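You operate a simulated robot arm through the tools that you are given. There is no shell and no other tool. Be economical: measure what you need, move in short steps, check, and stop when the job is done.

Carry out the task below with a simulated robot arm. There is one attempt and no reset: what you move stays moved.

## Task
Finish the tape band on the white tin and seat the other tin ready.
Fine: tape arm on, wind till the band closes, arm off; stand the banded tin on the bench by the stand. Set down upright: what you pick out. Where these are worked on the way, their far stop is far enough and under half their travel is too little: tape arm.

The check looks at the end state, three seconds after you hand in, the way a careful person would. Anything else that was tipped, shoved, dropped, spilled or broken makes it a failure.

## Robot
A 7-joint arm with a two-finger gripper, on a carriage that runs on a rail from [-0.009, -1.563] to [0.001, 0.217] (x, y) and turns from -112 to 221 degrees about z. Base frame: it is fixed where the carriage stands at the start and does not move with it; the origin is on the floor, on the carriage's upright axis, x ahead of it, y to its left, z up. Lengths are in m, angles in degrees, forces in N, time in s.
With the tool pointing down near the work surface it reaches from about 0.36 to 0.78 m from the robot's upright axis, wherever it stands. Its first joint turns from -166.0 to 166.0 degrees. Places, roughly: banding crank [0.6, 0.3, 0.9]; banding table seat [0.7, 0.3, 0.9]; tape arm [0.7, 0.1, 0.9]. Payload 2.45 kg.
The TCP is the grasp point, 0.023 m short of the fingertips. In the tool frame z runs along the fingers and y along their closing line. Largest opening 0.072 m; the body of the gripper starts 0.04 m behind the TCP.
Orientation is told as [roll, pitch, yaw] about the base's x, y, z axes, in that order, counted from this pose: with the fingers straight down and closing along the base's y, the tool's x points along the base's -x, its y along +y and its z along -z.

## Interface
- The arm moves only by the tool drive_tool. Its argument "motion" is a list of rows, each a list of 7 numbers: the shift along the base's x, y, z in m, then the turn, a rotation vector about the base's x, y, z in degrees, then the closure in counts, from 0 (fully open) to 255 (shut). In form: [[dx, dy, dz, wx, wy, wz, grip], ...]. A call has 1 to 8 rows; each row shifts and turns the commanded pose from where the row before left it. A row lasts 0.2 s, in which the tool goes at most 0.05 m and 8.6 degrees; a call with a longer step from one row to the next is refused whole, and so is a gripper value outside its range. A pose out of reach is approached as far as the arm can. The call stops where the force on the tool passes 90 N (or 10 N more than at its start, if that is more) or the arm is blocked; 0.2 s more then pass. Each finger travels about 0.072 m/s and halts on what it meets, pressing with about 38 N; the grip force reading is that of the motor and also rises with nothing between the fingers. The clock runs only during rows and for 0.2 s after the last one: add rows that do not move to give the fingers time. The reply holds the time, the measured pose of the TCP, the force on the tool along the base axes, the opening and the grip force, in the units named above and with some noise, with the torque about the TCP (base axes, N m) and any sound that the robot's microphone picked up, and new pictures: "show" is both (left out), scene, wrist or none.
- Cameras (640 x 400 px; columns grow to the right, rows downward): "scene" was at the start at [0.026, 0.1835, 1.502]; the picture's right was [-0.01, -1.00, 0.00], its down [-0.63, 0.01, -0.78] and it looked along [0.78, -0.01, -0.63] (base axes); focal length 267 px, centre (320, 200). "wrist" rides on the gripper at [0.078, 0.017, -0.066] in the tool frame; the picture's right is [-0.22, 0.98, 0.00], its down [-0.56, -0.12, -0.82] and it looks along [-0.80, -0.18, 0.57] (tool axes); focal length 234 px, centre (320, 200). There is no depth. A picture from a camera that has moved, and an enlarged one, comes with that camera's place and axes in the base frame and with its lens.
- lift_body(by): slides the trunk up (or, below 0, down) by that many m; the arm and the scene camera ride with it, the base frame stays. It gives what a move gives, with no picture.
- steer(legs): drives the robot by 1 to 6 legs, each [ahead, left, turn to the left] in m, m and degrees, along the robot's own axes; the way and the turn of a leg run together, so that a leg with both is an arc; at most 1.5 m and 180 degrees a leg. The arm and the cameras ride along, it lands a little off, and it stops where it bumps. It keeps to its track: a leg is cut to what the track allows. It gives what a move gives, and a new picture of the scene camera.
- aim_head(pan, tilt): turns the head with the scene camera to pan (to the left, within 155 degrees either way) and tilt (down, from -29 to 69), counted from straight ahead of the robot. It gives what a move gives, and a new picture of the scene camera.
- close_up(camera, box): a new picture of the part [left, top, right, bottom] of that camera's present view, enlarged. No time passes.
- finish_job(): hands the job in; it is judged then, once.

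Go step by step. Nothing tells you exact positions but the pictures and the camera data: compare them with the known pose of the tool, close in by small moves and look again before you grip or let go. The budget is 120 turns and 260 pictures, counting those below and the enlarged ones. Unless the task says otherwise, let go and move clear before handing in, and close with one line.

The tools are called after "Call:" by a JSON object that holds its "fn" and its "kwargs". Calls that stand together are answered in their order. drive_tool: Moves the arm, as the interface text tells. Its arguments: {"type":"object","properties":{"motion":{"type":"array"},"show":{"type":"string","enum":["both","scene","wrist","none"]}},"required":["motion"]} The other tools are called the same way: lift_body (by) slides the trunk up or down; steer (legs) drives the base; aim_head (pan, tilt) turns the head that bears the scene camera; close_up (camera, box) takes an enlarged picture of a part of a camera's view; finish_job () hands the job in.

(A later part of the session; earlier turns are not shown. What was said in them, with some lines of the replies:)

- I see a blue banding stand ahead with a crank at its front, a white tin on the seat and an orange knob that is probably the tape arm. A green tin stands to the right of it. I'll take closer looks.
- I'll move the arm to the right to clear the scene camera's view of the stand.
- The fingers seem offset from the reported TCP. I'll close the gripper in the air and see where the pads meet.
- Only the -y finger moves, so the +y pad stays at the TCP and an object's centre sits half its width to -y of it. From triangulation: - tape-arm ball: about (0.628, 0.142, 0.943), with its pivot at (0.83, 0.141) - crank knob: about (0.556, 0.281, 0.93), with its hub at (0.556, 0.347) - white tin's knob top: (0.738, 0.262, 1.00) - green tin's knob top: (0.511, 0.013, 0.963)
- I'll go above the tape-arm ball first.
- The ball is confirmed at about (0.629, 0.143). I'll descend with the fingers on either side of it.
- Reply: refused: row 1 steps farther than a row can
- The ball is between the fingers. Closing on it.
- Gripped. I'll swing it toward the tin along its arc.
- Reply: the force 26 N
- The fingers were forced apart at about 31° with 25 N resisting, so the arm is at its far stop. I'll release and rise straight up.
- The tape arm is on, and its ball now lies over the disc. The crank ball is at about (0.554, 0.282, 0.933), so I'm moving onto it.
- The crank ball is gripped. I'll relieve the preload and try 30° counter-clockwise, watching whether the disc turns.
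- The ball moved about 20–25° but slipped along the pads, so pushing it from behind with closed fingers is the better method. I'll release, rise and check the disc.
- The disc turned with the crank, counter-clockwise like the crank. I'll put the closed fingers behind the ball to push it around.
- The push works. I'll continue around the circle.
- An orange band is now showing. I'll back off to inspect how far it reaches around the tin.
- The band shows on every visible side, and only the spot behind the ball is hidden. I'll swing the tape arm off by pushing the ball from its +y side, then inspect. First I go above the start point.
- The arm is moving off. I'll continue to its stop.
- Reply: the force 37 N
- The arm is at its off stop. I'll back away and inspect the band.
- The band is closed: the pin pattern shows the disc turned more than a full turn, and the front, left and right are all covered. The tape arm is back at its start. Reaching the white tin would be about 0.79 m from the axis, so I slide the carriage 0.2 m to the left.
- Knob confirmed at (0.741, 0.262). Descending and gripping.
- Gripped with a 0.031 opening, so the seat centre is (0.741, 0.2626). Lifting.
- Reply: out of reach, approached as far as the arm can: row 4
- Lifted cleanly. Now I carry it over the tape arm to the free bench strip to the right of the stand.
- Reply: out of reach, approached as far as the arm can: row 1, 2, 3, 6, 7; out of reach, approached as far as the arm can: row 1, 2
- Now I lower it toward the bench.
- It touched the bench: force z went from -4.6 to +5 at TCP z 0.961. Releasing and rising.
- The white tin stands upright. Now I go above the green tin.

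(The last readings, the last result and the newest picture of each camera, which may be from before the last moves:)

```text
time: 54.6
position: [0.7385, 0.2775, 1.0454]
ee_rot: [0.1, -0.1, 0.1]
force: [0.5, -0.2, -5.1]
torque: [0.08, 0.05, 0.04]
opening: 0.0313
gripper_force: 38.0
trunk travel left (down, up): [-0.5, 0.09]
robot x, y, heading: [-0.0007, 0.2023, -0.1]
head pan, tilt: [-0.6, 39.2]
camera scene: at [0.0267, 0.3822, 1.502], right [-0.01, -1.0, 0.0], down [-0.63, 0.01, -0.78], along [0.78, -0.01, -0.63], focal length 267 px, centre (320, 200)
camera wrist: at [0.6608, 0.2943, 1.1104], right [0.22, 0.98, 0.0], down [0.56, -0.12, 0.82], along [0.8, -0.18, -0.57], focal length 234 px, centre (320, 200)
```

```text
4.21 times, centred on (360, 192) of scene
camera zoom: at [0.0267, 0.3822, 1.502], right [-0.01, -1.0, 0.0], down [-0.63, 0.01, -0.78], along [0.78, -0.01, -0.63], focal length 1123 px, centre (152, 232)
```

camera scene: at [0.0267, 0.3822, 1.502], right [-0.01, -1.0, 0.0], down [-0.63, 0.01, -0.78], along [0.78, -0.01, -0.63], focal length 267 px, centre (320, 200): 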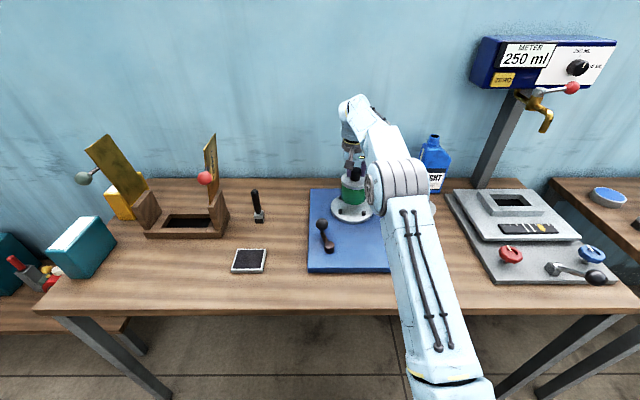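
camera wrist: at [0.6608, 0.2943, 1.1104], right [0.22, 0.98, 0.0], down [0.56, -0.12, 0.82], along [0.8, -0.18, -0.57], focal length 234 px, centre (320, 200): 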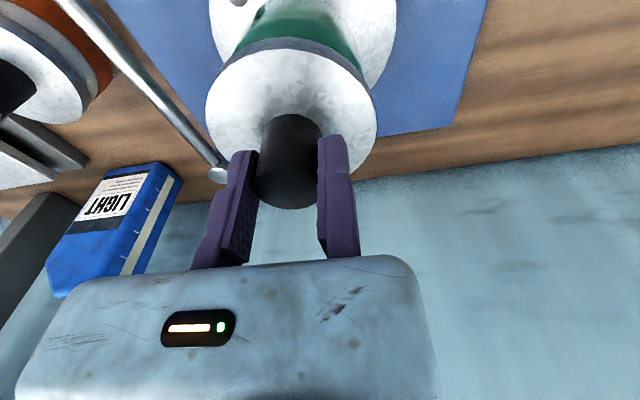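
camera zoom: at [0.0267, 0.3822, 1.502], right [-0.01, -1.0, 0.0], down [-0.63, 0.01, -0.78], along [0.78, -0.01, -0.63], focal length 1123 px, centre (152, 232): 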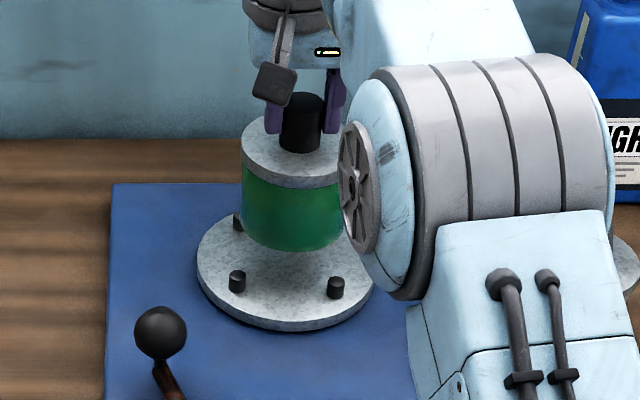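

It is aligned over the seat. Lowering.

Call:
{"fn": "drive_tool", "kwargs": {"motion": [[0.002, 0.0005, -0.02, 0, 0, 0, 220], [0, 0, -0.016, 0, 0, 0, 220], [0, 0, 0, 0, 0, 0, 220]], "show": "wrist"}}

Call:
{"fn": "close_up", "kwargs": {"camera": "scene", "box": [320, 160, 390, 230]}}

```text
time: 55.4
position: [0.7412, 0.2785, 1.0084]
ee_rot: [-0.1, -0.1, 0.1]
force: [0.0, -0.5, -4.5]
torque: [0.03, 0.02, -0.02]
opening: 0.0313
gripper_force: 38.6
trunk travel left (down, up): [-0.5, 0.09]
robot x, y, heading: [-0.0001, 0.2014, 0.2]
head pan, tilt: [-0.6, 39.2]
camera wrist: at [0.6643, 0.2953, 1.0737], right [0.22, 0.98, 0.0], down [0.56, -0.12, 0.82], along [0.8, -0.18, -0.57], focal length 234 px, centre (320, 200)
```

wrist: 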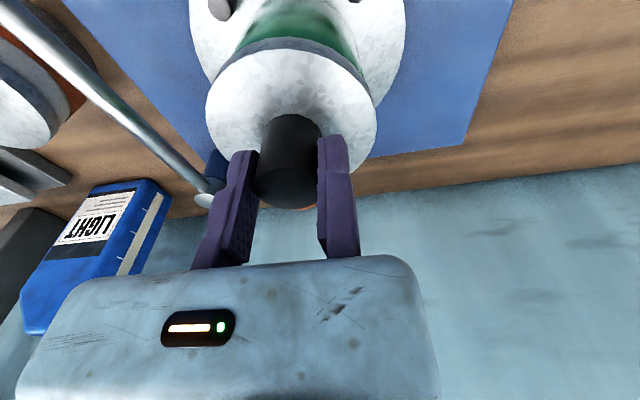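

```text
5.71 times, centred on (355, 195) of scene
camera zoom: at [0.0272, 0.3822, 1.502], right [-0.01, -1.0, 0.0], down [-0.63, 0.01, -0.78], along [0.78, -0.01, -0.63], focal length 1524 px, centre (120, 229)
```

zoom: 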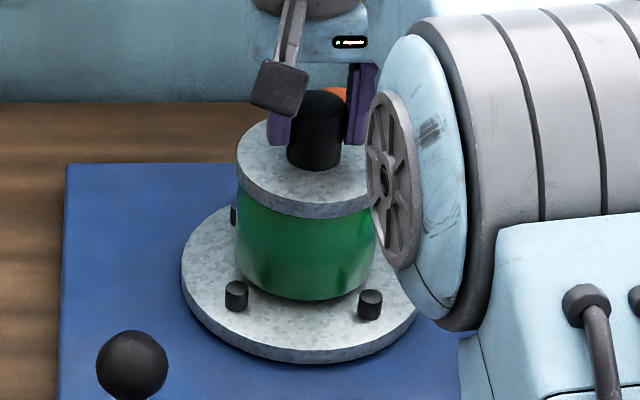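

Call:
{"fn": "drive_tool", "kwargs": {"motion": [[0, 0, -0.004, 0, 0, 0, 220], [0, 0, 0, 0, 0, 0, 220]], "show": "none"}}

Call:
{"fn": "drive_tool", "kwargs": {"motion": [[0, 0, -0.002, 0, 0, 0, 220], [0, 0, 0, 0, 0, 0, 220]], "show": "none"}}

Call:
{"fn": "drive_tool", "kwargs": {"motion": [[0, 0, -0.002, 0, 0, 0, 220], [0, 0, 0, 0, 0, 0, 220]], "show": "wrist"}}

```text
time: 56.0
position: [0.7426, 0.2789, 1.0033]
ee_rot: [0.0, 0.0, 0.1]
force: [-0.3, 0.6, -4.5]
torque: [0.12, 0.01, 0.02]
opening: 0.031
gripper_force: 38.2
trunk travel left (down, up): [-0.5, 0.09]
robot x, y, heading: [0.0016, 0.2003, -0.0]
head pan, tilt: [-0.6, 39.2]
```

```text
time: 56.6
position: [0.7415, 0.2775, 1.0013]
ee_rot: [0.0, -0.1, 0.1]
force: [0.5, -0.6, -4.5]
torque: [0.12, 0.01, -0.04]
opening: 0.0311
gripper_force: 38.5
trunk travel left (down, up): [-0.5, 0.09]
robot x, y, heading: [0.0025, 0.196, -0.0]
head pan, tilt: [-0.6, 39.2]
```

```text
time: 57.2
position: [0.7412, 0.2778, 1.0015]
ee_rot: [0.0, -0.1, 0.1]
force: [1.2, -1.0, 4.8]
torque: [-0.13, 0.2, 0.03]
opening: 0.0309
gripper_force: 38.0
trunk travel left (down, up): [-0.5, 0.09]
robot x, y, heading: [-0.0009, 0.1999, -0.1]
head pan, tilt: [-0.6, 39.2]
camera wrist: at [0.6637, 0.2952, 1.0668], right [0.22, 0.98, 0.0], down [0.56, -0.12, 0.82], along [0.8, -0.18, -0.57], focal length 234 px, centre (320, 200)
```

wrist: 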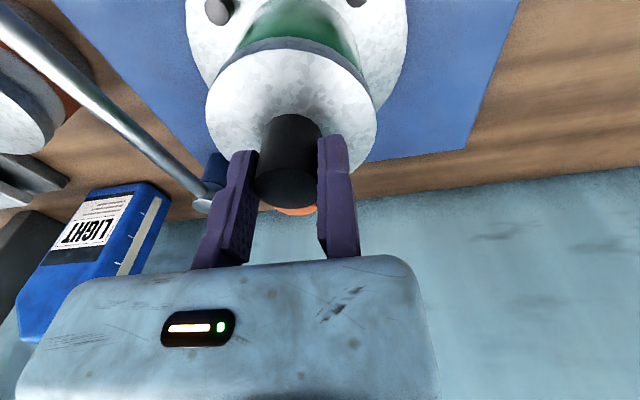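

It is seated at z 1.0015, the same height as the white tin was. Releasing, rising and backing away.

Call:
{"fn": "drive_tool", "kwargs": {"motion": [[0, 0, 0, 0, 0, 0, 150], [0, 0.003, 0, 0, 0, 0, 50], [0, 0.003, 0, 0, 0, 0, 0], [0, 0, 0, 0, 0, 0, 0], [0, 0, 0.03, 0, 0, 0, 0], [0, 0, 0.03, 0, 0, 0, 0], [-0.045, 0, 0, 0, 0, 0, 0], [-0.045, 0, 0, 0, 0, 0, 0]], "show": "wrist"}}

Call:
{"fn": "drive_tool", "kwargs": {"motion": [[-0.045, 0, 0, 0, 0, 0, 0], [-0.045, 0, 0.01, 0, 0, 0, 0], [-0.045, 0, 0.02, 0, 0, 0, 0], [-0.03, -0.035, 0.02, 0, 0, 0, 0], [0, -0.05, 0, 0, 0, 0, 0], [0, -0.05, 0, 0, 0, 0, 0], [0, -0.05, 0, 0, 0, 0, 0], [0, -0.05, 0, 0, 0, 0, 0]], "show": "both"}}

Call:
{"fn": "close_up", "kwargs": {"camera": "scene", "box": [300, 165, 450, 280]}}

```text
time: 59.0
position: [0.6495, 0.2832, 1.0607]
ee_rot: [0.0, -0.1, 0.0]
force: [-1.3, 0.7, -0.3]
torque: [-0.01, 0.03, -0.01]
opening: 0.072
gripper_force: 0.1
trunk travel left (down, up): [-0.5, 0.09]
robot x, y, heading: [0.0021, 0.2006, 0.1]
head pan, tilt: [-0.6, 39.2]
camera wrist: at [0.5723, 0.2999, 1.1256], right [0.22, 0.98, 0.0], down [0.56, -0.12, 0.82], along [0.8, -0.18, -0.57], focal length 234 px, centre (320, 200)
```

wrist: 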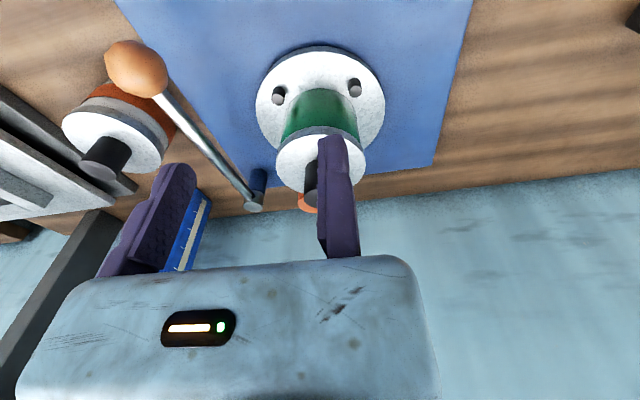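

```text
refused: row 4 steps farther than a row can; nothing moved
```

```text
3.48 times, centred on (375, 222) of scene
camera zoom: at [0.0262, 0.3821, 1.502], right [-0.01, -1.0, 0.0], down [-0.63, 0.01, -0.78], along [0.78, -0.01, -0.63], focal length 928 px, centre (129, 122)
```

zoom: 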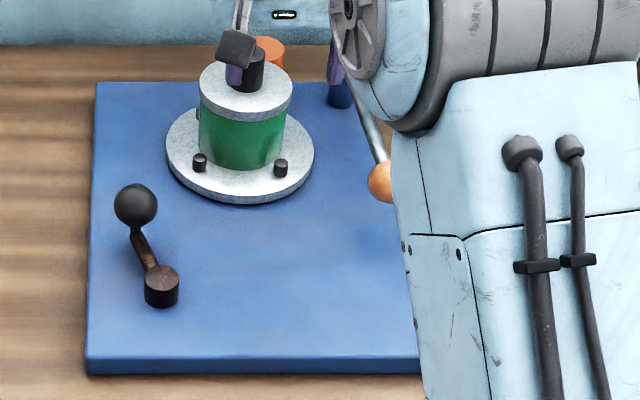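

Call:
{"fn": "drive_tool", "kwargs": {"motion": [[-0.045, 0, 0, 0, 0, 0, 0], [-0.045, 0, 0.01, 0, 0, 0, 0], [-0.045, 0, 0.02, 0, 0, 0, 0], [-0.02, -0.035, 0.02, 0, 0, 0, 0], [0, -0.05, 0, 0, 0, 0, 0], [0, -0.05, 0, 0, 0, 0, 0], [0, -0.05, 0, 0, 0, 0, 0], [0, -0.05, 0, 0, 0, 0, 0]], "show": "both"}}

Call:
{"fn": "close_up", "kwargs": {"camera": "scene", "box": [300, 165, 450, 280]}}

```text
time: 60.8
position: [0.4976, 0.0492, 1.1107]
ee_rot: [0.0, 0.0, 0.1]
force: [-0.9, 0.1, 0.5]
torque: [-0.01, 0.03, 0.01]
opening: 0.0718
gripper_force: 0.0
trunk travel left (down, up): [-0.5, 0.09]
robot x, y, heading: [0.0012, 0.2031, 0.2]
head pan, tilt: [-0.6, 39.2]
camera scene: at [0.0267, 0.3821, 1.502], right [-0.01, -1.0, 0.0], down [-0.63, 0.01, -0.78], along [0.78, -0.01, -0.63], focal length 267 px, centre (320, 200)
camera wrist: at [0.4198, 0.067, 1.1764], right [0.22, 0.98, 0.0], down [0.56, -0.12, 0.82], along [0.8, -0.18, -0.57], focal length 234 px, centre (320, 200)
```

scene: 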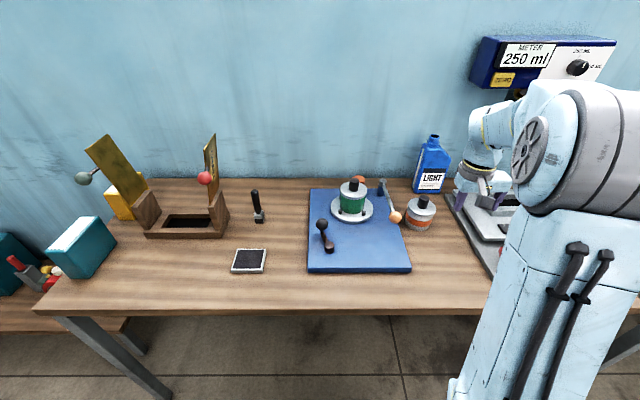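
wrist: 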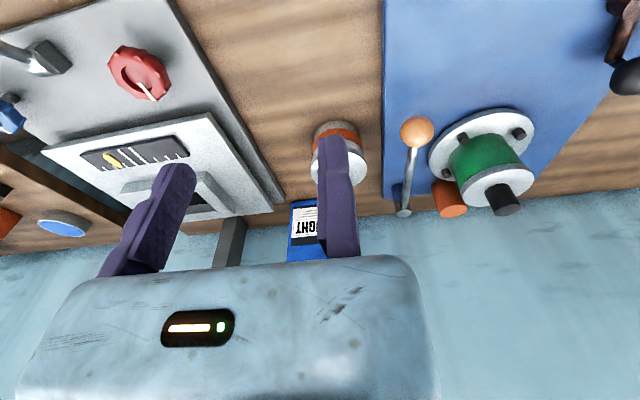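

```text
3.48 times, centred on (375, 222) of scene
camera zoom: at [0.0267, 0.3821, 1.502], right [-0.01, -1.0, 0.0], down [-0.63, 0.01, -0.78], along [0.78, -0.01, -0.63], focal length 928 px, centre (129, 122)
```

zoom: 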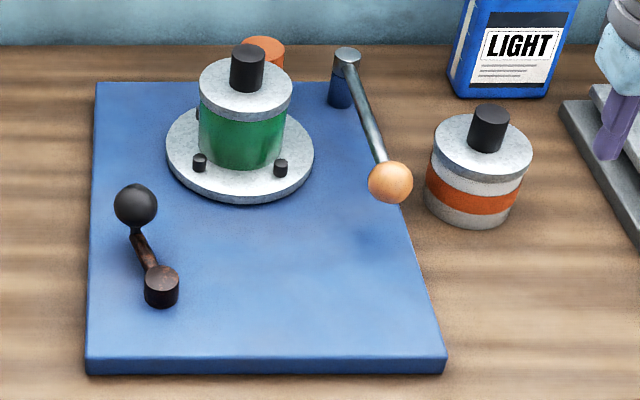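

The green tin sits on the seat, the banded white tin stands upright beside the stand, the tape arm is off and the gripper is clear. Handing in.

Call:
{"fn": "finish_job", "kwargs": {}}

```text
The job is handed in.
```

I wound the tape band closed on the white tin and stood the tin on the bench just right of the stand. The tape arm is back off at its stop, and the green tin is seated ready. I judged the band closed from its front and sides and from how far the disc had turned. I did not see the back of the tin, and the disc turned about 2.6 times, so the tape overlaps.
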